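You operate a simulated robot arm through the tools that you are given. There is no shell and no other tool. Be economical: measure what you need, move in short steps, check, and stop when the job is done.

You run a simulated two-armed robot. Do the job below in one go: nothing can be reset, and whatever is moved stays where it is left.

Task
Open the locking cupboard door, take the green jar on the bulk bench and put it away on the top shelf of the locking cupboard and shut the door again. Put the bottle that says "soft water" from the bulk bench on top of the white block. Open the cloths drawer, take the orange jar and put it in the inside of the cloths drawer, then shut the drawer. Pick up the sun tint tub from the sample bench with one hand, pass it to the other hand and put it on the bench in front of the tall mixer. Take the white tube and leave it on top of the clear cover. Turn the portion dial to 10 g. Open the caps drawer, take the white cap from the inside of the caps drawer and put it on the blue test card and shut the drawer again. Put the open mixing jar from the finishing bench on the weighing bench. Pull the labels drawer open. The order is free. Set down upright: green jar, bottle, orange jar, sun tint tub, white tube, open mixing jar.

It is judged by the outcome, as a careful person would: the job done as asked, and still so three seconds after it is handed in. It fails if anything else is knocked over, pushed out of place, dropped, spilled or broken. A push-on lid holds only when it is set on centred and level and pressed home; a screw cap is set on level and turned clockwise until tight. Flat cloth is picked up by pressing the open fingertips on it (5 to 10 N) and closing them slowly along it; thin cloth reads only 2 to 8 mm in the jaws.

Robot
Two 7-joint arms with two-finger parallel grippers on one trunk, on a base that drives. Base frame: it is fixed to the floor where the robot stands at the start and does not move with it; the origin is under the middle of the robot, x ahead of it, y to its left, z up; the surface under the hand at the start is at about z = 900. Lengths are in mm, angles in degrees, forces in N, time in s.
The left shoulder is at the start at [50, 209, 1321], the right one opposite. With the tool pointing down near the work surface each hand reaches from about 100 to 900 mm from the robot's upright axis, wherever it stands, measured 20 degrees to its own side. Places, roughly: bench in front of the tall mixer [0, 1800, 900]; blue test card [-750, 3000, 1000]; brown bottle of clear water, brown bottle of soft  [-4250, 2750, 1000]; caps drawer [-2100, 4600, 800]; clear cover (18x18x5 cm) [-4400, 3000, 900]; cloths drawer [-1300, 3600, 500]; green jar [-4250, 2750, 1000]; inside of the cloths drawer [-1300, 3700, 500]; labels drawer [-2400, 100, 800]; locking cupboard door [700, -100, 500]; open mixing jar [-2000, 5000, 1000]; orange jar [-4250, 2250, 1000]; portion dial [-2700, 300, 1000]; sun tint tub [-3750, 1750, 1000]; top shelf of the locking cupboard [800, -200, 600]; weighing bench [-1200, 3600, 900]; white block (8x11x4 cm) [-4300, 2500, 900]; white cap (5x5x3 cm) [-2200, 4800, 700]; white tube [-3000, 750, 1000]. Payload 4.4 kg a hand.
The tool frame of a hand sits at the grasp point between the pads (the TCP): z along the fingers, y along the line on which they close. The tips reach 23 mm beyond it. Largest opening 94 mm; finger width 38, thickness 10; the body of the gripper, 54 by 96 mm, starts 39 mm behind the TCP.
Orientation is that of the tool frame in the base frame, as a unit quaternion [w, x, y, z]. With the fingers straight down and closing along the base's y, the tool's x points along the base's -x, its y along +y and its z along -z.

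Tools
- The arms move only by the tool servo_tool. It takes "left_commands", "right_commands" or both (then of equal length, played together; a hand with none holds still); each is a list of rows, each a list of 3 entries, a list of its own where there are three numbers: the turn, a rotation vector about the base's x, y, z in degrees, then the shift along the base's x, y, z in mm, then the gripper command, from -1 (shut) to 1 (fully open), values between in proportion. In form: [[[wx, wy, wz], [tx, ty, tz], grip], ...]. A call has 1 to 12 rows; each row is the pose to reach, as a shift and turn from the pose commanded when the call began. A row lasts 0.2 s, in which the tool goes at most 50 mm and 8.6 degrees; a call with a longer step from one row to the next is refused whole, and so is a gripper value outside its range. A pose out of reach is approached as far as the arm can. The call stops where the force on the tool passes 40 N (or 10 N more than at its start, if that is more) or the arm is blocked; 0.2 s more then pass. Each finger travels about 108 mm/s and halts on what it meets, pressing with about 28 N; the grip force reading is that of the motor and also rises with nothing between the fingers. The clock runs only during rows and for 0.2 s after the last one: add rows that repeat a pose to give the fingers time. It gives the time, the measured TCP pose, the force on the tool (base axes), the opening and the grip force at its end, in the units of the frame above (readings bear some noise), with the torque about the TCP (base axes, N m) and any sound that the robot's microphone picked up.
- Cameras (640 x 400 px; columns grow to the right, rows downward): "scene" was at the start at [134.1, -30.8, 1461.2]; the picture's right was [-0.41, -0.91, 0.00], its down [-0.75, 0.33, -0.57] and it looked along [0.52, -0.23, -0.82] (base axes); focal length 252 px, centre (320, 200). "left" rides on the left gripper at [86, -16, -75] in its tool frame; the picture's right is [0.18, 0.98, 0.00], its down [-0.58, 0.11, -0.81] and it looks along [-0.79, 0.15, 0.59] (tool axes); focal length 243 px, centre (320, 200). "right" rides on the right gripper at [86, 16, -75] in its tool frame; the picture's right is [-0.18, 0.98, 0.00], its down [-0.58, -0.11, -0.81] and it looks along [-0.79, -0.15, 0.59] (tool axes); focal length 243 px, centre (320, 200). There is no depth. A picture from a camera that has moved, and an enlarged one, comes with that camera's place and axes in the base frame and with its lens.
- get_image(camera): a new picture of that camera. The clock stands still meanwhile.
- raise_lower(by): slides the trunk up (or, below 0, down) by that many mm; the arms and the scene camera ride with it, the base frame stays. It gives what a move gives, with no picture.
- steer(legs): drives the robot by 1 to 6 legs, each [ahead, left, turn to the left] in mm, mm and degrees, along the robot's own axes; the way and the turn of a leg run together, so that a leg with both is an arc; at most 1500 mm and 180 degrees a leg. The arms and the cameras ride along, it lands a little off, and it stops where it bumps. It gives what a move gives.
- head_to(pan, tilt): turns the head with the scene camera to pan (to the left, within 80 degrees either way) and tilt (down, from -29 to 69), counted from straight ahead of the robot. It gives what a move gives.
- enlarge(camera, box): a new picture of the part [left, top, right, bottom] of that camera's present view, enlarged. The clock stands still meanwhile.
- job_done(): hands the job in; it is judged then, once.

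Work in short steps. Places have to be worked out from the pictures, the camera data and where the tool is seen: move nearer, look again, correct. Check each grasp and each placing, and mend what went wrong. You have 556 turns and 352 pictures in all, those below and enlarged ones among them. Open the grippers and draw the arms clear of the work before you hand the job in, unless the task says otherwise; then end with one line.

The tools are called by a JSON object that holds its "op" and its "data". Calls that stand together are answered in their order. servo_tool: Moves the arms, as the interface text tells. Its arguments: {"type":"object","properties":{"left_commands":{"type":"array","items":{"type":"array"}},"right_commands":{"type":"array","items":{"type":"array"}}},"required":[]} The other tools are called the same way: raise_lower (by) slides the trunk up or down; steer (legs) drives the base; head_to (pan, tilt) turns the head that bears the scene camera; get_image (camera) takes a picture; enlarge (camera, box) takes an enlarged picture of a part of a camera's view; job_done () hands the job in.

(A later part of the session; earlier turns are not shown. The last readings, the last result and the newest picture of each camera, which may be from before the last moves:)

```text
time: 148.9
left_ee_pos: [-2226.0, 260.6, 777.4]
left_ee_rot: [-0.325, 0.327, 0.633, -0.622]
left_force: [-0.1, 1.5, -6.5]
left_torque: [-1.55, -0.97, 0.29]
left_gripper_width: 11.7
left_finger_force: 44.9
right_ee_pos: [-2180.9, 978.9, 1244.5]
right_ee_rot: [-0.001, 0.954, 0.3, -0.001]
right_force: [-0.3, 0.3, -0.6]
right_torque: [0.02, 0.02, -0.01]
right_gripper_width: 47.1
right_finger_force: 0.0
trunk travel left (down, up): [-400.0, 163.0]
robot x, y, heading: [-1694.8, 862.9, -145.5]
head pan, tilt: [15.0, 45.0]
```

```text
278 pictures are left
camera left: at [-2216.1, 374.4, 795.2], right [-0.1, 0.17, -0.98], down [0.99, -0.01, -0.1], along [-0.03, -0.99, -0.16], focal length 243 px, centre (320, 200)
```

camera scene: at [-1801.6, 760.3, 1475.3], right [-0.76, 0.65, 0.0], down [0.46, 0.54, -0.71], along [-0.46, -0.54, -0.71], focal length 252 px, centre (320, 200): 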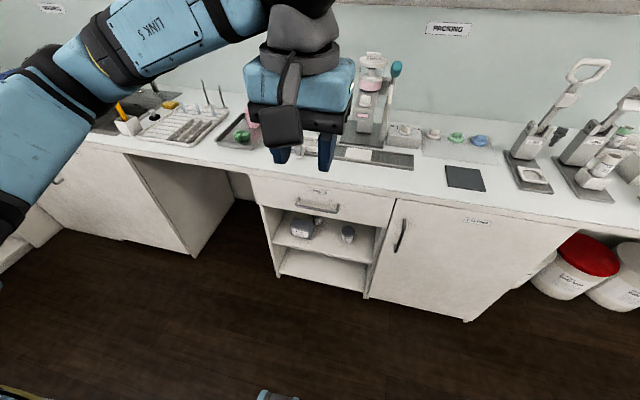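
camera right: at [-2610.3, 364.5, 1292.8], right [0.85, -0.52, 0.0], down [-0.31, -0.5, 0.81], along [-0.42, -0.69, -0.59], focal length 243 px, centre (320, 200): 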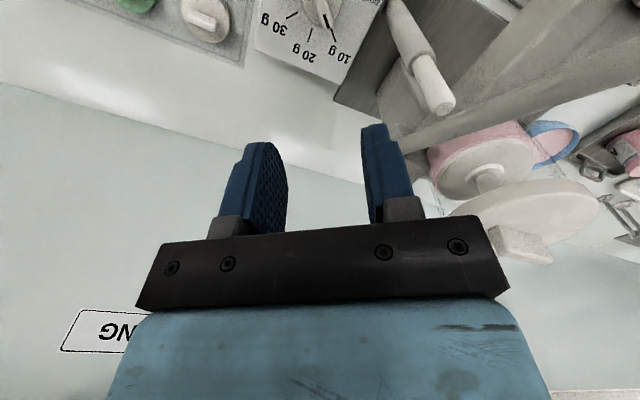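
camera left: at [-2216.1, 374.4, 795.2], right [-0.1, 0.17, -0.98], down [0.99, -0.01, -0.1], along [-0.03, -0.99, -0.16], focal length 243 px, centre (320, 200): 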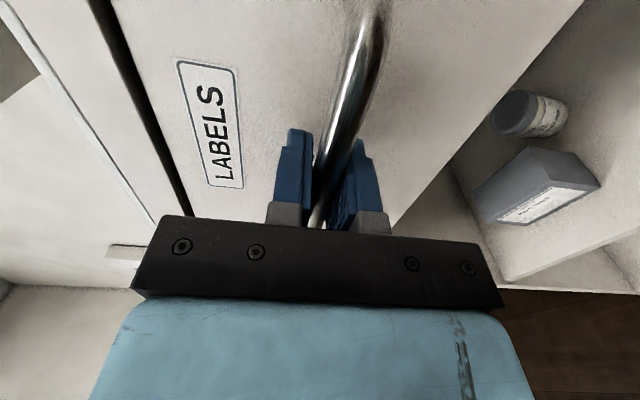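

Gripped. I pull the drawer straight out.

{"op": "servo_tool", "data": {"left_commands": [[[0, 0, 0], [8, 6, 0], -1], [[0, 0, 0], [20, 14, 0], -1], [[0, 0, 0], [36, 25, 0], -1], [[0, 0, 0], [53, 37, 0], -1], [[0, 0, 0], [70, 48, 0], -1], [[0, 0, 0], [86, 60, 0], -1], [[0, 0, 0], [103, 71, 0], -1], [[0, 0, 0], [119, 82, 0], -1], [[0, 0, 0], [136, 94, 0], -1], [[0, 0, 0], [152, 105, 0], -1]]}}

{"op": "get_image", "data": {"camera": "scene"}}

```text
time: 151.1
left_ee_pos: [-2076.6, 368.4, 777.2]
left_ee_rot: [-0.328, 0.326, 0.635, -0.619]
left_force: [-17.7, 24.9, -23.4]
left_torque: [-1.47, -0.85, 0.49]
left_gripper_width: 11.6
left_finger_force: 45.2
right_ee_pos: [-2181.9, 978.8, 1243.7]
right_ee_rot: [-0.001, 0.954, 0.3, 0.0]
right_force: [0.7, 0.4, 0.6]
right_torque: [0.01, 0.03, 0.02]
right_gripper_width: 46.9
right_finger_force: 0.1
trunk travel left (down, up): [-400.0, 163.0]
robot x, y, heading: [-1695.8, 861.5, -145.4]
head pan, tilt: [15.0, 45.0]
```

```text
277 pictures are left
camera scene: at [-1805.0, 761.0, 1474.8], right [-0.76, 0.65, 0.0], down [0.46, 0.54, -0.71], along [-0.46, -0.54, -0.71], focal length 252 px, centre (320, 200)
```

scene: 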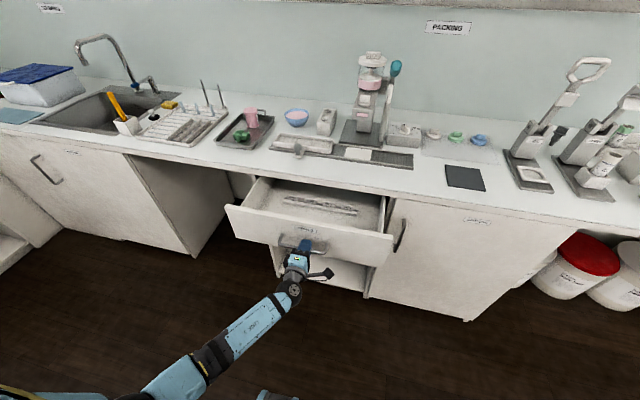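

The drawer is out ~185 mm. I pull ~90 mm more, with a slight sideways correction to relieve the side force.

{"op": "servo_tool", "data": {"left_commands": [[[0, 0, 0], [3, 12, 0], -1], [[0, 0, 0], [15, 22, 0], -1], [[0, 0, 0], [28, 33, 0], -1], [[0, 0, 0], [41, 43, 0], -1], [[0, 0, 0], [54, 53, 0], -1], [[0, 0, 0], [67, 62, 0], -1], [[0, 0, 0], [80, 72, 0], -1]]}}

{"op": "get_image", "data": {"camera": "scene"}}

```text
time: 152.5
left_ee_pos: [-2008.1, 420.2, 777.8]
left_ee_rot: [-0.322, 0.326, 0.633, -0.624]
left_force: [-2.6, 3.4, -26.0]
left_torque: [-0.69, -0.23, 1.58]
left_gripper_width: 11.9
left_finger_force: 44.5
right_ee_pos: [-2180.2, 978.4, 1244.2]
right_ee_rot: [-0.001, 0.954, 0.3, -0.001]
right_force: [0.0, 0.2, -1.3]
right_torque: [-0.04, 0.0, -0.04]
right_gripper_width: 46.9
right_finger_force: 0.0
trunk travel left (down, up): [-400.0, 163.0]
robot x, y, heading: [-1695.1, 862.6, -145.2]
head pan, tilt: [15.0, 45.0]
stopped in row 7 (left hand): the force on the tool passed its limit at 54 N (the readings are from after the stop); the commanded pose is now the measured one
```

```text
276 pictures are left
camera scene: at [-1802.6, 760.6, 1475.3], right [-0.76, 0.65, 0.0], down [0.46, 0.54, -0.71], along [-0.46, -0.54, -0.71], focal length 252 px, centre (320, 200)
```

scene: 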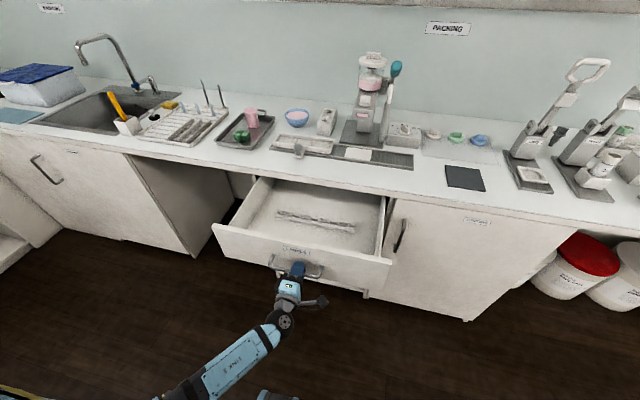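

Drawer open 270 mm. I release and back the base away, then bring the hand up.

{"op": "servo_tool", "data": {"left_commands": [[[0, 0, 0], [0, 0, 0], 0], [[0, 0, 0], [0, 0, 0], 1], [[0, 0, 0], [0, 0, 0], 1]]}}

{"op": "steer", "data": {"legs": [[-200, 0, 0]]}}

{"op": "get_image", "data": {"camera": "scene"}}

```text
time: 153.3
left_ee_pos: [-2008.8, 419.5, 779.5]
left_ee_rot: [-0.325, 0.323, 0.632, -0.625]
left_force: [-0.1, 0.4, 0.6]
left_torque: [-0.01, 0.03, 0.0]
left_gripper_width: 94.1
left_finger_force: 0.0
right_ee_pos: [-2179.2, 978.4, 1245.1]
right_ee_rot: [0.0, 0.954, 0.299, -0.002]
right_force: [-0.3, 0.8, -1.1]
right_torque: [0.03, 0.0, 0.02]
right_gripper_width: 47.0
right_finger_force: 0.0
trunk travel left (down, up): [-400.0, 163.0]
robot x, y, heading: [-1698.8, 859.9, -145.1]
head pan, tilt: [15.0, 45.0]
```

```text
time: 154.9
left_ee_pos: [-1845.9, 533.0, 780.0]
left_ee_rot: [-0.324, 0.324, 0.632, -0.625]
left_force: [-0.3, 0.4, 0.5]
left_torque: [0.0, 0.01, 0.02]
left_gripper_width: 94.2
left_finger_force: 0.1
right_ee_pos: [-2014.9, 1091.5, 1245.4]
right_ee_rot: [-0.001, 0.953, 0.302, -0.002]
right_force: [0.7, -0.3, 0.2]
right_torque: [-0.03, 0.01, 0.02]
right_gripper_width: 47.2
right_finger_force: 0.1
trunk travel left (down, up): [-400.0, 163.0]
robot x, y, heading: [-1531.4, 976.5, -145.2]
head pan, tilt: [15.0, 45.0]
```

```text
275 pictures are left
camera scene: at [-1637.3, 874.0, 1475.3], right [-0.76, 0.65, 0.0], down [0.46, 0.54, -0.71], along [-0.46, -0.54, -0.71], focal length 252 px, centre (320, 200)
```

scene: 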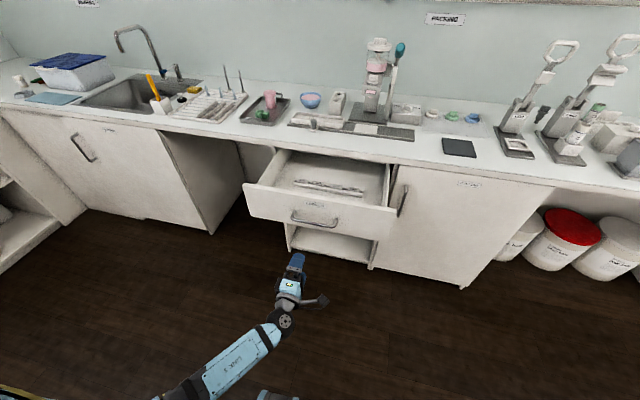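

I turn the left hand back to pointing down, raising it.

{"op": "servo_tool", "data": {"left_commands": [[[0, 0, 0], [-20, -14, 10], 1], [[-1.2, -6.7, -4.8], [-40, -28, 20], 1], [[-2.5, -13.4, -9.6], [-60, -40, 30], 1], [[-3.7, -20.1, -14.4], [-75, -50, 40], 1], [[-4.9, -26.8, -19.2], [-80, -55, 55], 1], [[-6.1, -33.5, -24], [-80, -55, 70], 1], [[-7.4, -40.2, -28.9], [-80, -55, 85], 1], [[-8.6, -46.9, -33.7], [-80, -55, 100], 1], [[-9.8, -53.6, -38.5], [-80, -55, 115], 1], [[-11.1, -60.3, -43.3], [-80, -55, 130], 1], [[-12.3, -67, -48.1], [-80, -55, 145], 1], [[-13.5, -73.6, -52.9], [-80, -55, 160], 1]]}}

```text
time: 155.9
left_ee_pos: [-1857.3, 419.0, 794.8]
left_ee_rot: [-0.208, 0.559, 0.588, -0.547]
left_force: [0.0, 0.1, -0.7]
left_torque: [0.0, -0.03, -0.02]
left_gripper_width: 94.2
left_finger_force: 0.1
right_ee_pos: [-2014.4, 1089.8, 1245.7]
right_ee_rot: [-0.001, 0.953, 0.302, -0.002]
right_force: [0.8, -0.1, -0.1]
right_torque: [0.01, 0.01, -0.03]
right_gripper_width: 47.0
right_finger_force: 0.1
trunk travel left (down, up): [-400.0, 163.0]
robot x, y, heading: [-1530.3, 974.3, -145.2]
head pan, tilt: [15.0, 45.0]
stopped in row 5 (left hand): the arm was blocked; the commanded pose is now the measured one
```

{"op": "servo_tool", "data": {"left_commands": [[[-0.4, -6.7, -4.5], [-7, -5, 20], 1], [[-0.8, -13.5, -9.1], [-13, -9, 40], 1], [[-1.1, -20.2, -13.6], [-20, -14, 60], 1], [[-1.5, -27, -18.1], [-26, -18, 80], 1], [[-1.9, -33.7, -22.7], [-33, -23, 100], 1], [[-2.3, -40.5, -27.2], [-40, -27, 120], 1], [[-2.7, -47.2, -31.8], [-46, -32, 140], 1], [[-3.1, -54, -36.3], [-53, -36, 160], 1], [[-3.4, -60.7, -40.8], [-59, -41, 180], 1], [[-3.8, -67.5, -45.4], [-66, -45, 200], 1], [[-4.2, -74.2, -49.9], [-73, -50, 220], 1]]}}

```text
time: 158.3
left_ee_pos: [-1932.1, 371.1, 1016.5]
left_ee_rot: [0.0, 0.954, 0.301, 0.001]
left_force: [-0.5, 0.1, 0.9]
left_torque: [0.01, -0.04, 0.0]
left_gripper_width: 93.9
left_finger_force: 0.0
right_ee_pos: [-2016.7, 1089.9, 1244.1]
right_ee_rot: [0.0, 0.954, 0.301, -0.001]
right_force: [0.5, -0.1, -0.9]
right_torque: [-0.02, -0.01, -0.01]
right_gripper_width: 46.7
right_finger_force: 0.1
trunk travel left (down, up): [-400.0, 163.0]
robot x, y, heading: [-1530.9, 974.7, -145.0]
head pan, tilt: [15.0, 45.0]
```

Next the white tube. I retract the left hand and drive right along this wall to look at it.

{"op": "servo_tool", "data": {"left_commands": [[[0, 0, 0], [30, 20, 40], 0], [[0, 0, 0], [60, 42, 80], 0], [[0, 0, 0], [90, 62, 120], 0], [[0, 0, 0], [120, 83, 160], 0], [[0, 0, 0], [150, 104, 200], 0], [[0, 0, 0], [170, 118, 240], 0]]}}

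{"op": "steer", "data": {"legs": [[300, -620, 0.5]]}}

{"op": "head_to", "data": {"pan": 0, "tilt": 35}}

{"op": "get_image", "data": {"camera": "scene"}}

```text
refused: row 1 steps farther than a row can; nothing moved
```

```text
time: 164.3
left_ee_pos: [-2533.8, 706.8, 1015.9]
left_ee_rot: [-0.001, 0.953, 0.302, 0.0]
left_force: [-0.3, -0.4, -0.3]
left_torque: [-0.01, 0.01, 0.02]
left_gripper_width: 94.0
left_finger_force: 0.1
right_ee_pos: [-2618.6, 1426.6, 1245.8]
right_ee_rot: [-0.001, 0.953, 0.303, -0.001]
right_force: [-0.7, 0.4, 0.0]
right_torque: [-0.04, 0.02, -0.03]
right_gripper_width: 47.1
right_finger_force: 0.0
trunk travel left (down, up): [-400.0, 163.0]
robot x, y, heading: [-2132.2, 1314.1, -145.0]
head pan, tilt: [15.0, 45.0]
```

```text
time: 165.0
left_ee_pos: [-2532.3, 705.8, 1016.5]
left_ee_rot: [-0.001, 0.953, 0.303, 0.0]
left_force: [-0.5, -0.1, 0.4]
left_torque: [-0.03, 0.02, 0.01]
left_gripper_width: 93.9
left_finger_force: 0.1
right_ee_pos: [-2619.8, 1425.6, 1244.9]
right_ee_rot: [0.0, 0.953, 0.302, -0.001]
right_force: [-0.2, -0.5, 0.3]
right_torque: [-0.03, 0.0, 0.01]
right_gripper_width: 46.8
right_finger_force: 0.1
trunk travel left (down, up): [-400.0, 163.0]
robot x, y, heading: [-2139.2, 1311.0, -144.8]
head pan, tilt: [0.0, 35.0]
```

```text
274 pictures are left
camera scene: at [-2260.8, 1221.5, 1490.0], right [-0.57, 0.82, 0.0], down [0.47, 0.33, -0.82], along [-0.67, -0.47, -0.57], focal length 252 px, centre (320, 200)
```

scene: 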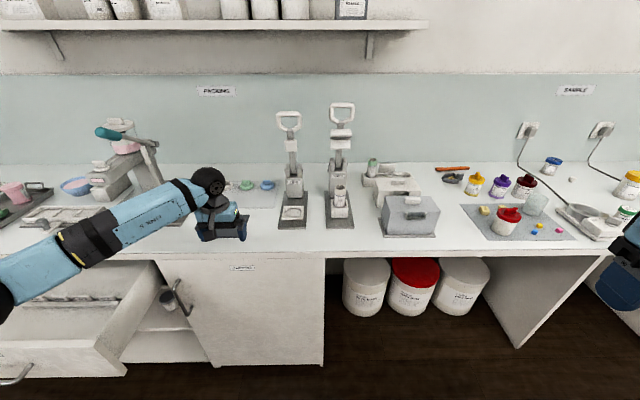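

The arm move was refused (step too long) but the drive was still clear. I look closely at the tube fixture.

{"op": "enlarge", "data": {"camera": "scene", "box": [270, 100, 470, 240]}}

```text
2.86 times, centred on (370, 170) of scene
camera zoom: at [-2260.8, 1221.5, 1490.0], right [-0.57, 0.82, 0.0], down [0.47, 0.33, -0.82], along [-0.67, -0.47, -0.57], focal length 721 px, centre (177, 286)
```

zoom: 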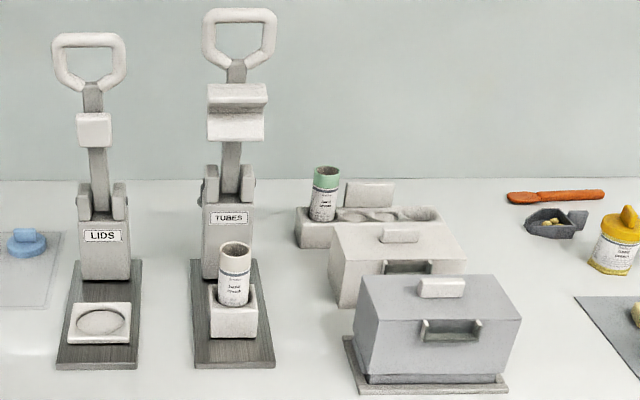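

The white tube stands in the TUBES holder, centre about (-2913,850), top z≈1020. I retract the left hand first (short steps).

{"op": "servo_tool", "data": {"left_commands": [[[0, 0, 0], [20, 14, 30], 0], [[0, 0, 0], [45, 32, 60], 0], [[0, 0, 0], [70, 50, 90], 0], [[0, 0, 0], [100, 70, 120], 0], [[0, 0, 0], [130, 90, 150], 0], [[0, 0, 0], [160, 110, 180], 0], [[0, 0, 0], [190, 130, 205], 0], [[0, 0, 0], [220, 150, 230], 0], [[0, 0, 0], [250, 170, 250], 0]]}}

```text
time: 167.0
left_ee_pos: [-2283.3, 877.8, 1267.1]
left_ee_rot: [-0.001, 0.953, 0.302, -0.001]
left_force: [0.1, -0.1, 0.3]
left_torque: [-0.06, -0.01, -0.02]
left_gripper_width: 47.3
left_finger_force: 0.2
right_ee_pos: [-2618.2, 1426.5, 1244.6]
right_ee_rot: [0.0, 0.953, 0.302, -0.001]
right_force: [-0.1, -0.1, 0.3]
right_torque: [0.0, 0.02, -0.01]
right_gripper_width: 46.9
right_finger_force: 0.0
trunk travel left (down, up): [-400.0, 163.0]
robot x, y, heading: [-2132.6, 1313.7, -145.1]
head pan, tilt: [0.0, 35.0]
```

{"op": "steer", "data": {"legs": [[250, 70, 0]]}}

{"op": "get_image", "data": {"camera": "scene"}}

```text
time: 168.9
left_ee_pos: [-2449.1, 677.2, 1267.5]
left_ee_rot: [-0.001, 0.953, 0.301, 0.0]
left_force: [-1.0, 0.2, 0.2]
left_torque: [0.03, 0.01, 0.04]
left_gripper_width: 47.0
left_finger_force: 0.1
right_ee_pos: [-2783.2, 1226.2, 1244.8]
right_ee_rot: [0.0, 0.953, 0.302, -0.001]
right_force: [0.0, 0.7, 0.4]
right_torque: [0.01, -0.01, 0.0]
right_gripper_width: 47.1
right_finger_force: 0.0
trunk travel left (down, up): [-400.0, 163.0]
robot x, y, heading: [-2298.6, 1118.9, -145.2]
head pan, tilt: [0.0, 35.0]
```

```text
272 pictures are left
camera scene: at [-2425.2, 1021.9, 1490.1], right [-0.57, 0.82, 0.0], down [0.47, 0.33, -0.82], along [-0.67, -0.47, -0.57], focal length 252 px, centre (320, 200)
```

scene: 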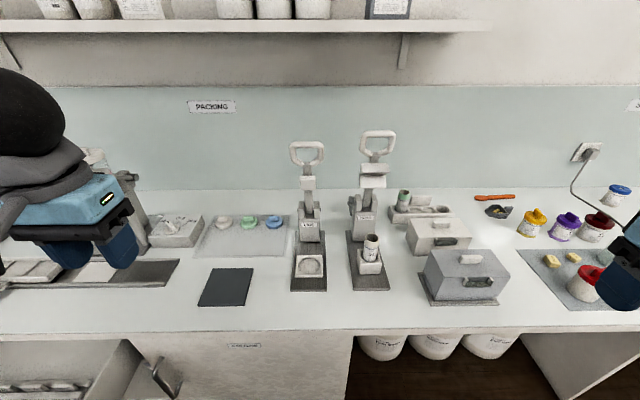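

Triangulated tube top at about (-2918,848,1008). I bring the right hand to a 40°-pitched pre-grasp 100 mm back along its approach line.

{"op": "servo_tool", "data": {"right_commands": [[[-2.9, 4.1, 0], [-5, -40, -5], 0.5], [[-5.8, 8.2, 0], [-15, -85, -10], 0.5], [[-8.6, 12.3, 0], [-25, -130, -20], 0.5], [[-11.5, 16.4, 0], [-35, -175, -35], 0.5], [[-14.4, 20.5, 0], [-47, -218, -55], 0.5], [[-17.2, 24.6, 0], [-58, -260, -85], 0.5], [[-20.1, 28.7, 0], [-68, -295, -117], 0.5], [[-23, 32.8, 0], [-77, -322, -150], 0.5], [[-23, 32.8, 0], [-82, -341, -178], 0.5]]}}

{"op": "get_image", "data": {"camera": "right"}}

{"op": "enlarge", "data": {"camera": "scene", "box": [290, 160, 450, 280]}}

```text
refused: row 6 steps farther than a row can; nothing moved
```

```text
271 pictures are left
camera right: at [-2704.7, 1264.1, 1318.3], right [0.42, -0.91, 0.0], down [-0.54, -0.25, 0.81], along [-0.73, -0.34, -0.59], focal length 243 px, centre (320, 200)
```

right: 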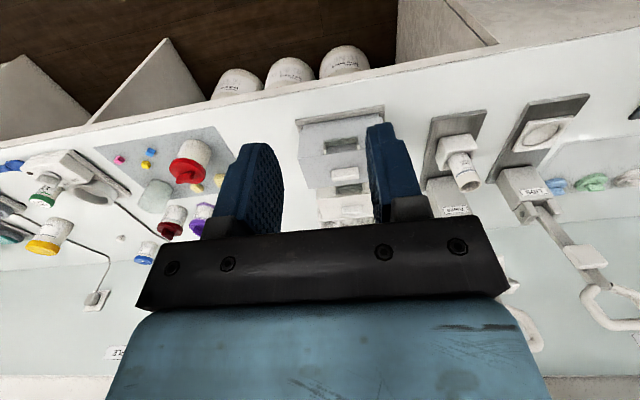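

```text
3.33 times, centred on (370, 220) of scene
camera zoom: at [-2425.2, 1021.9, 1490.1], right [-0.57, 0.82, 0.0], down [0.47, 0.33, -0.82], along [-0.67, -0.47, -0.57], focal length 841 px, centre (153, 133)
```

zoom: 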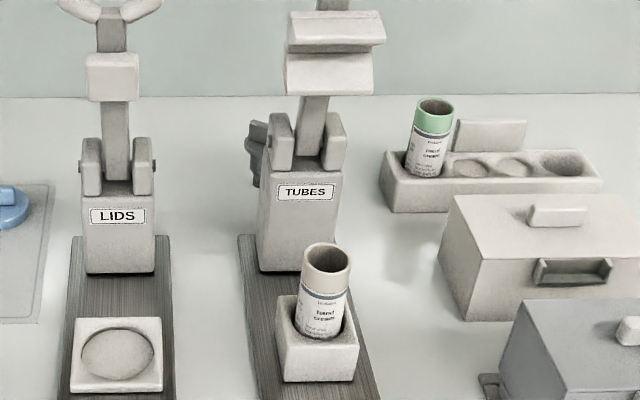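

{"op": "servo_tool", "data": {"right_commands": [[[-2.9, 4.1, 0], [-7, -38, -5], 0.5], [[-5.8, 8.2, 0], [-15, -76, -10], 0.5], [[-8.6, 12.3, 0], [-23, -114, -20], 0.5], [[-11.5, 16.4, 0], [-32, -152, -35], 0.5], [[-14.4, 20.5, 0], [-41, -190, -50], 0.5], [[-17.2, 24.6, 0], [-50, -226, -70], 0.5], [[-20.1, 28.7, 0], [-58, -260, -95], 0.5], [[-23, 32.8, 0], [-67, -290, -122], 0.5], [[-23, 32.8, 0], [-75, -317, -150], 0.5], [[-23, 32.8, 0], [-82, -341, -178], 0.5]]}}

{"op": "get_image", "data": {"camera": "right"}}

{"op": "get_image", "data": {"camera": "scene"}}

```text
time: 171.1
left_ee_pos: [-2449.3, 676.4, 1266.8]
left_ee_rot: [-0.002, 0.954, 0.301, 0.0]
left_force: [0.3, -1.0, -0.3]
left_torque: [0.01, 0.01, 0.0]
left_gripper_width: 47.2
left_finger_force: 0.1
right_ee_pos: [-2865.8, 884.4, 1066.8]
right_ee_rot: [0.102, 0.895, 0.284, -0.328]
right_force: [0.2, 0.8, -0.2]
right_torque: [0.0, 0.0, 0.01]
right_gripper_width: 70.8
right_finger_force: 0.0
trunk travel left (down, up): [-400.0, 163.0]
robot x, y, heading: [-2296.5, 1111.6, -145.0]
head pan, tilt: [0.0, 35.0]
```

```text
269 pictures are left
camera right: at [-2764.3, 937.8, 1066.7], right [0.45, -0.89, 0.12], down [0.0, 0.13, 0.99], along [-0.89, -0.45, 0.06], focal length 243 px, centre (320, 200)
```

right: 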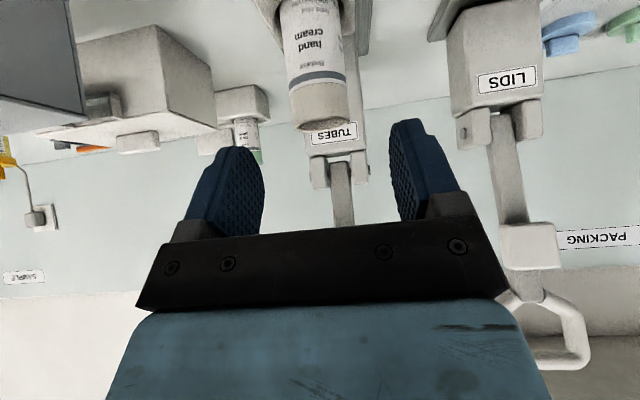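

```text
268 pictures are left
camera scene: at [-2425.6, 1020.7, 1489.9], right [-0.57, 0.82, 0.0], down [0.47, 0.33, -0.82], along [-0.67, -0.47, -0.57], focal length 252 px, centre (320, 200)
```

scene: 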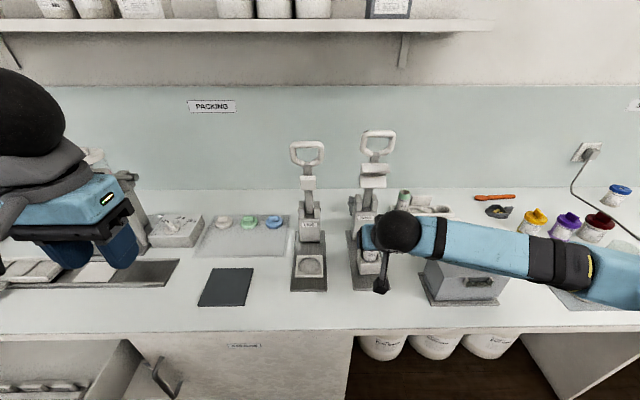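

The tube is centred between the fingers. I advance along the approach line and close.

{"op": "servo_tool", "data": {"right_commands": [[[0, 0, 0], [-13, -9, -19], 0.5], [[0, 0, 0], [-26, -18, -38], 0.5], [[0, 0, 0], [-39, -28, -57], 0.5], [[0, 0, 0], [-52, -37, -74], 0.5], [[0, 0, 0], [-52, -37, -74], 0], [[0, 0, 0], [-52, -37, -74], -0.3], [[0, 0, 0], [-52, -37, -74], -0.6], [[0, 0, 0], [-52, -37, -74], -1]]}}

{"op": "get_image", "data": {"camera": "right"}}

```text
time: 172.9
left_ee_pos: [-2446.0, 678.8, 1267.3]
left_ee_rot: [-0.001, 0.953, 0.301, -0.002]
left_force: [-0.6, -0.9, -0.4]
left_torque: [0.0, 0.02, -0.02]
left_gripper_width: 46.8
left_finger_force: 0.0
right_ee_pos: [-2916.9, 849.5, 996.0]
right_ee_rot: [0.104, 0.894, 0.283, -0.331]
right_force: [0.2, 0.4, 30.2]
right_torque: [-0.09, 0.09, 0.01]
right_gripper_width: 37.5
right_finger_force: 27.6
trunk travel left (down, up): [-400.0, 163.0]
robot x, y, heading: [-2297.5, 1111.5, -145.3]
head pan, tilt: [0.0, 35.0]
```

```text
267 pictures are left
camera right: at [-2814.9, 902.2, 996.3], right [0.45, -0.89, 0.12], down [0.01, 0.13, 0.99], along [-0.89, -0.45, 0.06], focal length 243 px, centre (320, 200)
```

right: 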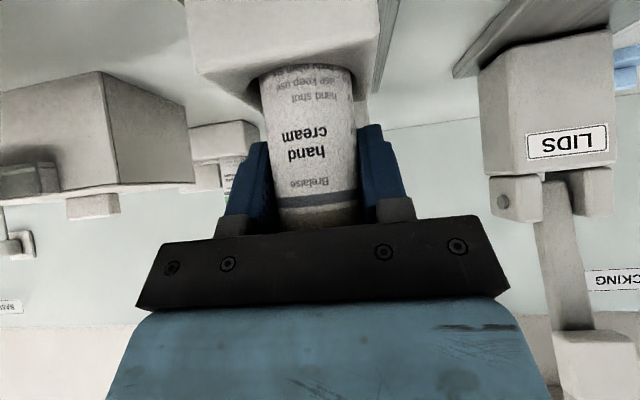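

Tube gripped (37.5 mm). I lift it straight up out of the holder.

{"op": "servo_tool", "data": {"right_commands": [[[0, 0, 0], [0, 0, 10], -1], [[0, 0, 0], [0, 0, 30], -1], [[0, 0, 0], [0, 0, 55], -1], [[0, 0, 0], [0, 0, 80], -1], [[0, 0, 0], [10, 7, 110], -1], [[0, 0, 0], [30, 20, 130], -1], [[0, 0, 0], [60, 42, 150], -1], [[0, 0, 0], [95, 66, 165], -1], [[0, 0, 0], [130, 90, 175], -1]]}}

{"op": "get_image", "data": {"camera": "right"}}

{"op": "get_image", "data": {"camera": "scene"}}

```text
time: 174.9
left_ee_pos: [-2449.1, 677.5, 1267.0]
left_ee_rot: [-0.001, 0.954, 0.301, 0.0]
left_force: [-0.3, -0.2, -0.1]
left_torque: [-0.01, 0.0, 0.01]
left_gripper_width: 47.0
left_finger_force: 0.2
right_ee_pos: [-2786.3, 939.3, 1167.9]
right_ee_rot: [0.102, 0.895, 0.283, -0.328]
right_force: [-0.3, 0.6, 0.2]
right_torque: [0.01, -0.01, 0.02]
right_gripper_width: 37.3
right_finger_force: 27.7
trunk travel left (down, up): [-400.0, 163.0]
robot x, y, heading: [-2297.5, 1108.9, -145.1]
head pan, tilt: [0.0, 35.0]
```

```text
266 pictures are left
camera right: at [-2684.8, 992.5, 1168.4], right [0.45, -0.89, 0.12], down [0.0, 0.13, 0.99], along [-0.89, -0.45, 0.06], focal length 243 px, centre (320, 200)
```

right: 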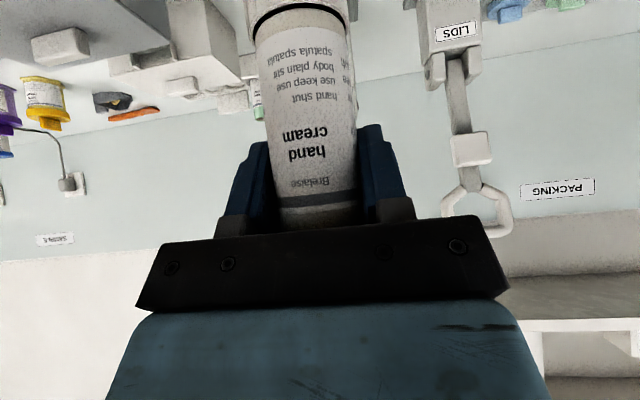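

```text
265 pictures are left
camera scene: at [-2424.4, 1022.3, 1490.2], right [-0.57, 0.82, 0.0], down [0.47, 0.33, -0.82], along [-0.67, -0.47, -0.57], focal length 252 px, centre (320, 200)
```

scene: 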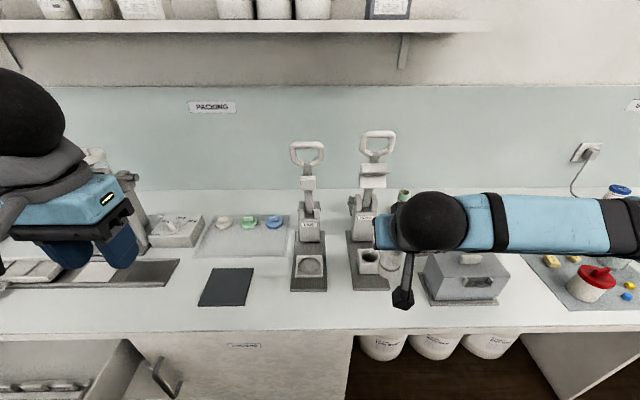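

Tube held upright. I back off and look along the corridor to the right before driving to the bulk bench.

{"op": "steer", "data": {"legs": [[-300, 0, 0]]}}

{"op": "head_to", "data": {"pan": -55, "tilt": 20}}

{"op": "get_image", "data": {"camera": "scene"}}

```text
time: 176.9
left_ee_pos: [-2205.4, 848.6, 1266.9]
left_ee_rot: [-0.001, 0.953, 0.303, -0.001]
left_force: [-0.2, -0.5, -0.7]
left_torque: [0.01, -0.01, 0.0]
left_gripper_width: 47.0
left_finger_force: 0.1
right_ee_pos: [-2542.1, 1110.2, 1167.7]
right_ee_rot: [0.103, 0.896, 0.284, -0.326]
right_force: [0.1, 0.6, -0.6]
right_torque: [-0.01, -0.01, -0.02]
right_gripper_width: 37.3
right_finger_force: 28.2
trunk travel left (down, up): [-400.0, 163.0]
robot x, y, heading: [-2055.5, 1282.6, -145.6]
head pan, tilt: [0.0, 35.0]
```

```text
time: 178.2
left_ee_pos: [-2204.2, 847.4, 1267.3]
left_ee_rot: [-0.001, 0.954, 0.301, 0.0]
left_force: [-0.2, -0.1, 0.1]
left_torque: [-0.02, 0.04, 0.01]
left_gripper_width: 46.9
left_finger_force: 0.1
right_ee_pos: [-2541.7, 1109.5, 1166.6]
right_ee_rot: [0.102, 0.896, 0.283, -0.327]
right_force: [-0.9, -0.5, 0.4]
right_torque: [0.06, 0.0, -0.03]
right_gripper_width: 37.3
right_finger_force: 27.9
trunk travel left (down, up): [-400.0, 163.0]
robot x, y, heading: [-2055.4, 1283.6, -145.1]
head pan, tilt: [-55.0, 20.0]
```

```text
264 pictures are left
camera scene: at [-2196.0, 1274.7, 1513.9], right [0.34, 0.94, 0.0], down [0.32, -0.12, -0.94], along [-0.88, 0.32, -0.34], focal length 252 px, centre (320, 200)
```

scene: 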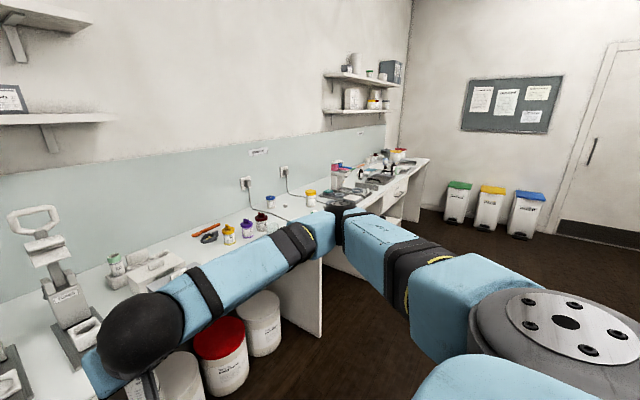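

{"op": "steer", "data": {"legs": [[0, -1300, 0], [0, -1250, 0]]}}

{"op": "head_to", "data": {"pan": 5, "tilt": 35}}

{"op": "get_image", "data": {"camera": "scene"}}

```text
time: 200.6
left_ee_pos: [-3670.5, 2936.1, 1267.0]
left_ee_rot: [-0.001, 0.954, 0.299, 0.0]
left_force: [-0.6, 0.3, -0.9]
left_torque: [-0.02, -0.01, -0.01]
left_gripper_width: 47.3
left_finger_force: 0.1
right_ee_pos: [-4005.1, 3200.0, 1167.4]
right_ee_rot: [0.101, 0.896, 0.281, -0.327]
right_force: [0.5, -0.3, 0.5]
right_torque: [0.01, 0.02, 0.0]
right_gripper_width: 37.1
right_finger_force: 28.2
trunk travel left (down, up): [-400.0, 163.0]
robot x, y, heading: [-3517.4, 3374.2, -145.6]
head pan, tilt: [-55.0, 20.0]
```

```text
time: 201.9
left_ee_pos: [-3669.8, 2937.5, 1267.0]
left_ee_rot: [-0.001, 0.954, 0.299, -0.001]
left_force: [0.0, -0.9, 0.2]
left_torque: [-0.05, 0.0, -0.01]
left_gripper_width: 47.1
left_finger_force: 0.0
right_ee_pos: [-4004.8, 3201.0, 1167.5]
right_ee_rot: [0.102, 0.896, 0.282, -0.328]
right_force: [0.0, 0.5, 0.0]
right_torque: [0.02, 0.01, 0.01]
right_gripper_width: 37.3
right_finger_force: 27.5
trunk travel left (down, up): [-400.0, 163.0]
robot x, y, heading: [-3520.2, 3372.2, -145.4]
head pan, tilt: [5.0, 35.0]
```

```text
263 pictures are left
camera scene: at [-3639.0, 3275.6, 1490.1], right [-0.64, 0.77, 0.0], down [0.44, 0.36, -0.82], along [-0.63, -0.52, -0.57], focal length 252 px, centre (320, 200)
```

scene: 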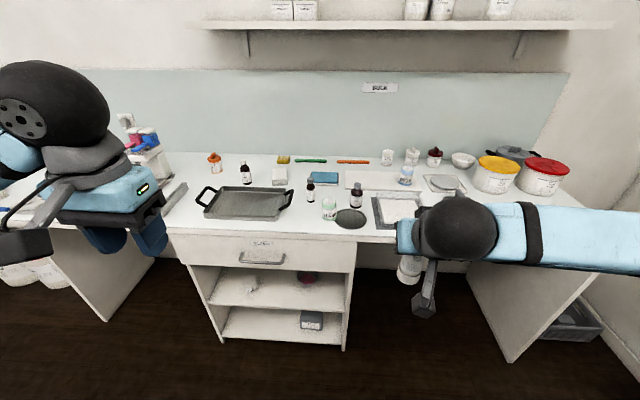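

I'm at the bulk bench. Zooming on the items.

{"op": "enlarge", "data": {"camera": "scene", "box": [160, 130, 330, 240]}}

{"op": "enlarge", "data": {"camera": "scene", "box": [300, 130, 470, 240]}}

```text
3.64 times, centred on (245, 185) of scene
camera zoom: at [-3639.0, 3275.6, 1490.1], right [-0.64, 0.77, 0.0], down [0.44, 0.36, -0.82], along [-0.63, -0.52, -0.57], focal length 917 px, centre (593, 254)
```

zoom: 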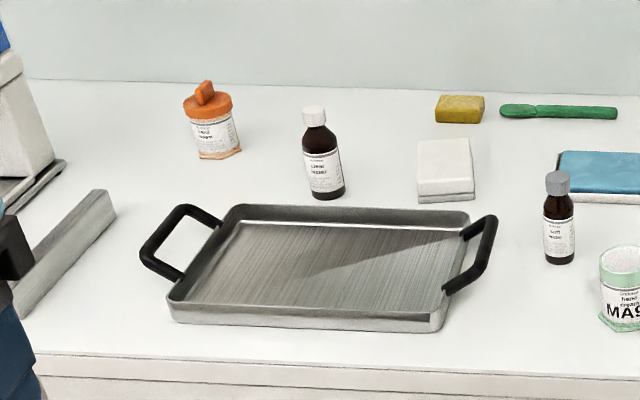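

```text
3.64 times, centred on (385, 185) of scene
camera zoom: at [-3639.0, 3275.6, 1490.1], right [-0.64, 0.77, 0.0], down [0.44, 0.36, -0.82], along [-0.63, -0.52, -0.57], focal length 917 px, centre (84, 254)
```

zoom: 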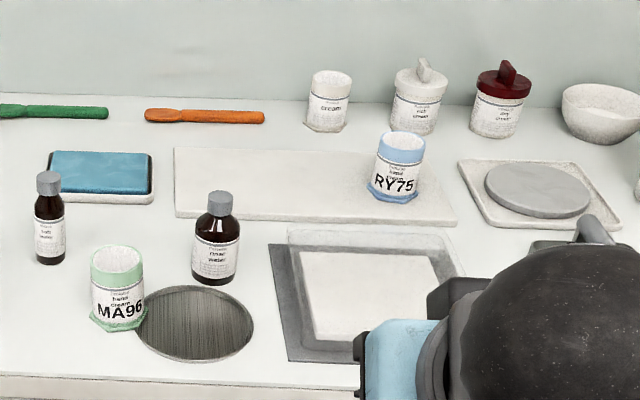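

The clear cover sits at about (-4414,3030). I drive forward 300 mm, the tube high enough to clear everything, and view the cover.

{"op": "steer", "data": {"legs": [[280, -30, 0]]}}

{"op": "head_to", "data": {"pan": -10, "tilt": 48}}

{"op": "get_image", "data": {"camera": "scene"}}

{"op": "get_image", "data": {"camera": "right"}}

```text
time: 203.8
left_ee_pos: [-3917.1, 2802.1, 1267.0]
left_ee_rot: [0.0, 0.954, 0.299, 0.0]
left_force: [-0.3, 1.1, -0.8]
left_torque: [0.0, -0.03, 0.01]
left_gripper_width: 46.9
left_finger_force: 0.1
right_ee_pos: [-4252.7, 3065.8, 1167.0]
right_ee_rot: [0.101, 0.896, 0.281, -0.328]
right_force: [0.7, 0.6, 0.8]
right_torque: [-0.03, -0.05, -0.01]
right_gripper_width: 37.1
right_finger_force: 27.9
trunk travel left (down, up): [-400.0, 163.0]
robot x, y, heading: [-3760.4, 3237.2, -145.5]
head pan, tilt: [5.0, 35.0]
```

```text
time: 204.6
left_ee_pos: [-3915.8, 2803.0, 1266.5]
left_ee_rot: [0.0, 0.954, 0.299, -0.001]
left_force: [-0.4, 0.2, 0.3]
left_torque: [-0.03, 0.02, -0.01]
left_gripper_width: 46.7
left_finger_force: 0.1
right_ee_pos: [-4252.2, 3066.3, 1166.5]
right_ee_rot: [0.102, 0.896, 0.281, -0.328]
right_force: [-0.9, 0.3, 0.8]
right_torque: [0.01, 0.01, 0.03]
right_gripper_width: 37.4
right_finger_force: 28.5
trunk travel left (down, up): [-400.0, 163.0]
robot x, y, heading: [-3763.9, 3235.2, -145.6]
head pan, tilt: [-10.0, 48.0]
```

```text
260 pictures are left
camera scene: at [-3889.6, 3164.5, 1471.1], right [-0.42, 0.91, 0.0], down [0.67, 0.31, -0.67], along [-0.61, -0.28, -0.74], focal length 252 px, centre (320, 200)
```

scene: 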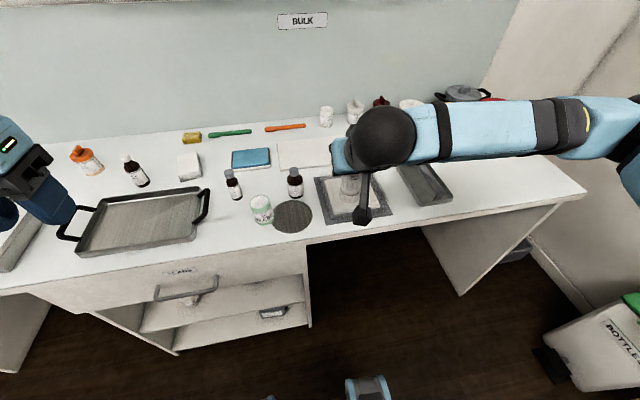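

```text
259 pictures are left
camera right: at [-4151.1, 3118.7, 1167.8], right [0.45, -0.89, 0.12], down [0.0, 0.13, 0.99], along [-0.9, -0.44, 0.06], focal length 243 px, centre (320, 200)
```

right: 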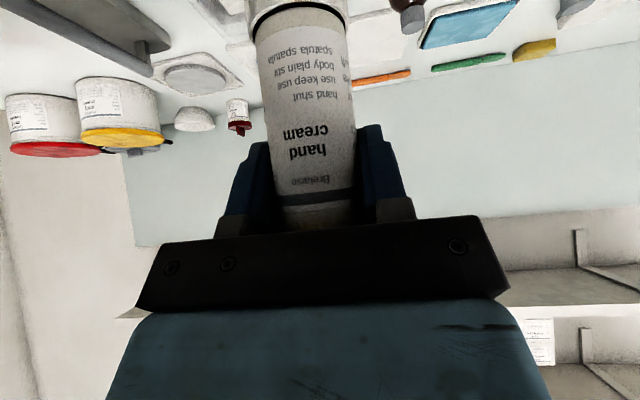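

{"op": "enlarge", "data": {"camera": "scene", "box": [270, 150, 430, 260]}}

```text
3.64 times, centred on (350, 205) of scene
camera zoom: at [-3889.6, 3164.5, 1471.1], right [-0.42, 0.91, 0.0], down [0.67, 0.31, -0.67], along [-0.61, -0.28, -0.74], focal length 917 px, centre (211, 182)
```

zoom: 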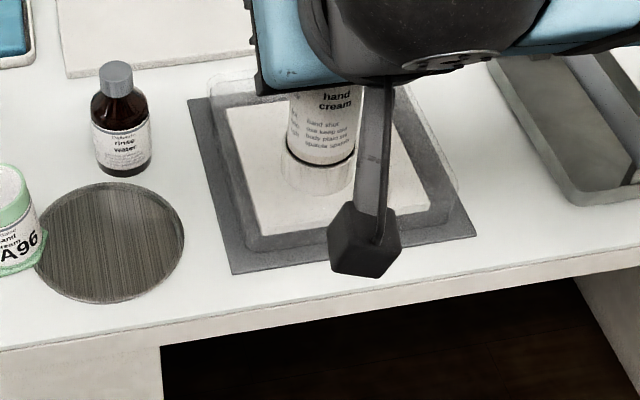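

{"op": "enlarge", "data": {"camera": "right", "box": [220, 0, 400, 110]}}

{"op": "servo_tool", "data": {"right_commands": [[[0, 0, 0], [20, 14, 0], -1], [[0, 0, 0], [50, 34, 0], -1], [[0, 0, 0], [85, 58, 0], -1], [[0, 0, 0], [120, 82, 0], -1], [[0, 0, 0], [150, 103, 0], -1]]}}

{"op": "enlarge", "data": {"camera": "scene", "box": [270, 130, 430, 260]}}

```text
3.56 times, centred on (310, 55) of right
camera zoom: at [-4151.1, 3118.7, 1167.8], right [0.45, -0.89, 0.12], down [0.0, 0.13, 0.99], along [-0.9, -0.44, 0.06], focal length 863 px, centre (356, 716)
```

zoom: 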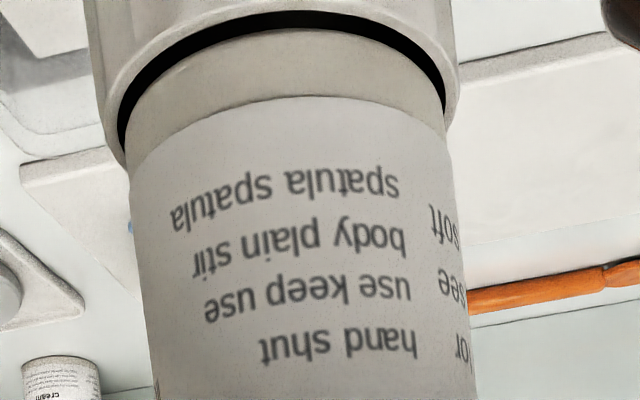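

```text
time: 205.8
left_ee_pos: [-3914.9, 2802.1, 1265.7]
left_ee_rot: [-0.003, 0.954, 0.299, -0.001]
left_force: [0.7, -0.3, -0.1]
left_torque: [0.02, 0.0, 0.0]
left_gripper_width: 46.9
left_finger_force: 0.1
right_ee_pos: [-4115.0, 3099.8, 1157.3]
right_ee_rot: [0.1, 0.896, 0.282, -0.328]
right_force: [-0.6, -0.1, -0.3]
right_torque: [0.01, -0.01, -0.04]
right_gripper_width: 37.3
right_finger_force: 28.5
right hand out of reach, approached as far as the arm can: row 3, 4, 5
trunk travel left (down, up): [-400.0, 163.0]
robot x, y, heading: [-3765.0, 3238.8, -145.4]
head pan, tilt: [-10.0, 48.0]
```

```text
3.08 times, centred on (350, 195) of scene
camera zoom: at [-3888.6, 3163.5, 1471.1], right [-0.42, 0.91, 0.0], down [0.67, 0.31, -0.67], along [-0.61, -0.28, -0.74], focal length 776 px, centre (228, 215)
```

zoom: 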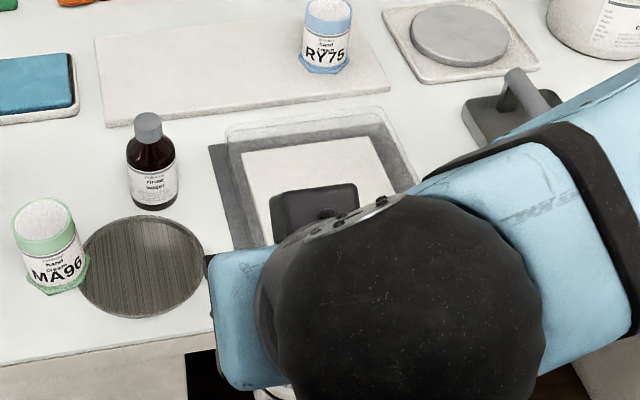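

The tube has a clear foot ring; its bottom is ~90 mm below the TCP. Cover centre ≈ (-4405,3030), top z≈952. I go above it and lower to just over contact.

{"op": "servo_tool", "data": {"right_commands": [[[0, 0, 0], [-40, -10, 5], -1], [[0, 0, 0], [-80, -20, 10], -1], [[0, 0, 0], [-120, -30, 10], -1], [[0, 0, 0], [-160, -39, 10], -1], [[0, 0, 0], [-200, -49, 10], -1], [[0, 0, 0], [-240, -59, 5], -1], [[0, 0, 0], [-275, -67, -15], -1], [[0, 0, 0], [-290, -70, -45], -1], [[0, 0, 0], [-290, -70, -75], -1], [[0, 0, 0], [-290, -70, -95], -1]]}}

{"op": "enlarge", "data": {"camera": "scene", "box": [270, 130, 430, 260]}}

```text
time: 208.0
left_ee_pos: [-3916.4, 2802.4, 1266.9]
left_ee_rot: [-0.001, 0.954, 0.299, 0.0]
left_force: [-0.4, 1.1, -1.2]
left_torque: [0.0, 0.01, -0.04]
left_gripper_width: 47.1
left_finger_force: 0.0
right_ee_pos: [-4406.5, 3030.4, 1063.1]
right_ee_rot: [0.101, 0.896, 0.281, -0.328]
right_force: [-1.3, 0.3, -0.9]
right_torque: [0.01, 0.0, 0.02]
right_gripper_width: 37.2
right_finger_force: 28.4
trunk travel left (down, up): [-400.0, 163.0]
robot x, y, heading: [-3764.1, 3238.3, -145.1]
head pan, tilt: [-10.0, 48.0]
```

```text
3.08 times, centred on (350, 195) of scene
camera zoom: at [-3890.0, 3164.6, 1471.0], right [-0.42, 0.91, 0.0], down [0.68, 0.31, -0.67], along [-0.61, -0.28, -0.74], focal length 776 px, centre (228, 215)
```

zoom: 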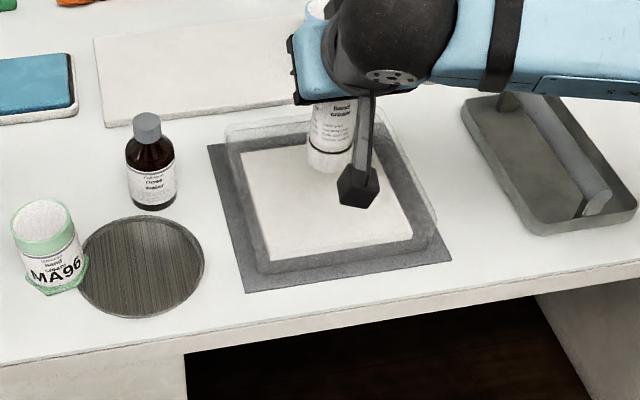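

Well centred over the cover. I lower in small steps until contact.

{"op": "servo_tool", "data": {"right_commands": [[[0, 0, 0], [0, 0, -8], -1], [[0, 0, 0], [0, 0, -14], -1], [[0, 0, 0], [0, 0, -18], -1], [[0, 0, 0], [0, 0, -21], -1], [[0, 0, 0], [0, 0, -23], -1]]}}

{"op": "enlarge", "data": {"camera": "scene", "box": [300, 140, 400, 220]}}

```text
time: 209.2
left_ee_pos: [-3915.8, 2803.6, 1266.6]
left_ee_rot: [-0.001, 0.954, 0.299, 0.0]
left_force: [0.4, -0.3, -0.3]
left_torque: [-0.02, -0.02, 0.0]
left_gripper_width: 46.9
left_finger_force: 0.1
right_ee_pos: [-4407.1, 3029.8, 1040.6]
right_ee_rot: [0.101, 0.896, 0.281, -0.328]
right_force: [-0.4, 1.0, 0.3]
right_torque: [0.0, -0.02, 0.01]
right_gripper_width: 37.2
right_finger_force: 27.8
trunk travel left (down, up): [-400.0, 163.0]
robot x, y, heading: [-3765.9, 3235.9, -145.4]
head pan, tilt: [-10.0, 48.0]
```

```text
5.00 times, centred on (350, 180) of scene
camera zoom: at [-3889.7, 3164.6, 1471.0], right [-0.42, 0.91, 0.0], down [0.68, 0.31, -0.67], along [-0.61, -0.28, -0.74], focal length 1261 px, centre (170, 300)
```

zoom: 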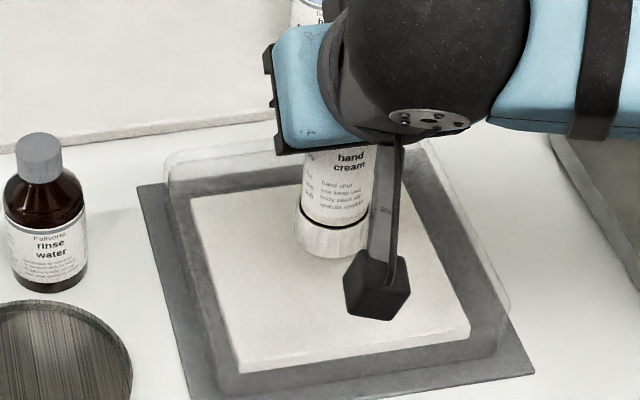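

{"op": "servo_tool", "data": {"right_commands": [[[0, 0, 0], [0, 0, -2], -1], [[0, 0, 0], [0, 0, -4], -1], [[0, 0, 0], [0, 0, -6], -1], [[0, 0, 0], [0, 0, -8], -1]]}}

```text
time: 210.2
left_ee_pos: [-3915.9, 2803.3, 1265.6]
left_ee_rot: [0.0, 0.954, 0.299, 0.0]
left_force: [-0.2, 0.6, -0.6]
left_torque: [0.01, 0.0, 0.01]
left_gripper_width: 47.1
left_finger_force: 0.1
right_ee_pos: [-4407.2, 3029.9, 1033.7]
right_ee_rot: [0.101, 0.896, 0.281, -0.328]
right_force: [0.2, 0.1, 0.2]
right_torque: [0.02, 0.03, 0.0]
right_gripper_width: 36.9
right_finger_force: 28.1
trunk travel left (down, up): [-400.0, 163.0]
robot x, y, heading: [-3763.3, 3238.9, -145.4]
head pan, tilt: [-10.0, 48.0]
```

{"op": "servo_tool", "data": {"right_commands": [[[0, 0, 0], [0, 0, -3], -1], [[0, 0, 0], [0, 0, -6], -1], [[0, 0, 0], [0, 0, -9], -1], [[0, 0, 0], [0, 0, -12], -1], [[0, 0, 0], [0, 0, -15], -1]]}}

{"op": "enlarge", "data": {"camera": "scene", "box": [300, 140, 400, 220]}}

```text
time: 211.2
left_ee_pos: [-3916.5, 2804.6, 1267.0]
left_ee_rot: [-0.002, 0.954, 0.299, 0.0]
left_force: [-0.6, 0.1, -0.1]
left_torque: [-0.01, -0.04, -0.04]
left_gripper_width: 47.1
left_finger_force: 0.1
right_ee_pos: [-4407.7, 3028.8, 1029.8]
right_ee_rot: [0.105, 0.894, 0.28, -0.334]
right_force: [3.1, 3.1, 22.3]
right_torque: [0.3, -0.4, 0.05]
right_gripper_width: 37.6
right_finger_force: 27.7
trunk travel left (down, up): [-400.0, 163.0]
robot x, y, heading: [-3761.0, 3236.9, -145.3]
head pan, tilt: [-10.0, 48.0]
stopped in row 5 (right hand): the force on the tool passed its limit at 42 N (the readings are from after the stop); the commanded pose is now the measured one
```

```text
5.00 times, centred on (350, 180) of scene
camera zoom: at [-3888.3, 3165.2, 1471.0], right [-0.42, 0.91, 0.0], down [0.67, 0.31, -0.67], along [-0.61, -0.28, -0.74], focal length 1261 px, centre (170, 300)
```

zoom: 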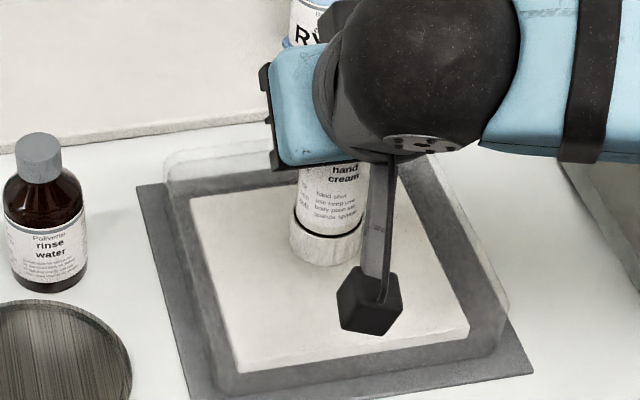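

Contact made. I ease up 1.5 mm, open, and retreat along the approach line.

{"op": "servo_tool", "data": {"right_commands": [[[0, 0, 0], [0, 0, 1.5], -1], [[0, 0, 0], [0, 0, 1.5], -0.1], [[0, 0, 0], [0, 0, 1.5], 0.3], [[0, 0, 0], [0, 0, 1.5], 0.5], [[0, 0, 0], [5, 4, 9], 0.5], [[0, 0, 0], [16, 11, 25], 0.5], [[0, 0, 0], [30, 21, 43], 0.5], [[0, 0, 0], [52, 36, 75], 0.5], [[0, 0, 0], [72, 50, 105], 0.5]]}}

{"op": "get_image", "data": {"camera": "right"}}

```text
time: 213.2
left_ee_pos: [-3915.4, 2803.0, 1266.8]
left_ee_rot: [-0.001, 0.954, 0.299, 0.0]
left_force: [1.1, -0.2, -0.7]
left_torque: [-0.03, 0.0, 0.02]
left_gripper_width: 46.9
left_finger_force: 0.1
right_ee_pos: [-4335.2, 3079.7, 1129.4]
right_ee_rot: [0.103, 0.895, 0.28, -0.331]
right_force: [0.1, 0.3, -0.2]
right_torque: [0.01, 0.03, -0.01]
right_gripper_width: 70.6
right_finger_force: 0.1
trunk travel left (down, up): [-400.0, 163.0]
robot x, y, heading: [-3760.0, 3239.6, -145.3]
head pan, tilt: [-10.0, 48.0]
```

```text
252 pictures are left
camera right: at [-4233.7, 3131.8, 1129.9], right [0.45, -0.89, 0.12], down [0.01, 0.14, 0.99], along [-0.9, -0.44, 0.07], focal length 243 px, centre (320, 200)
```

right: 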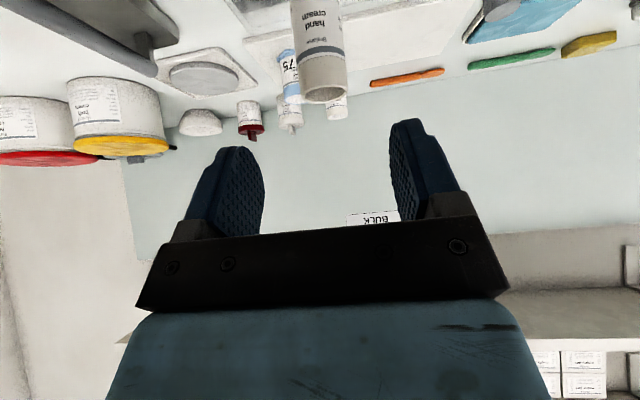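

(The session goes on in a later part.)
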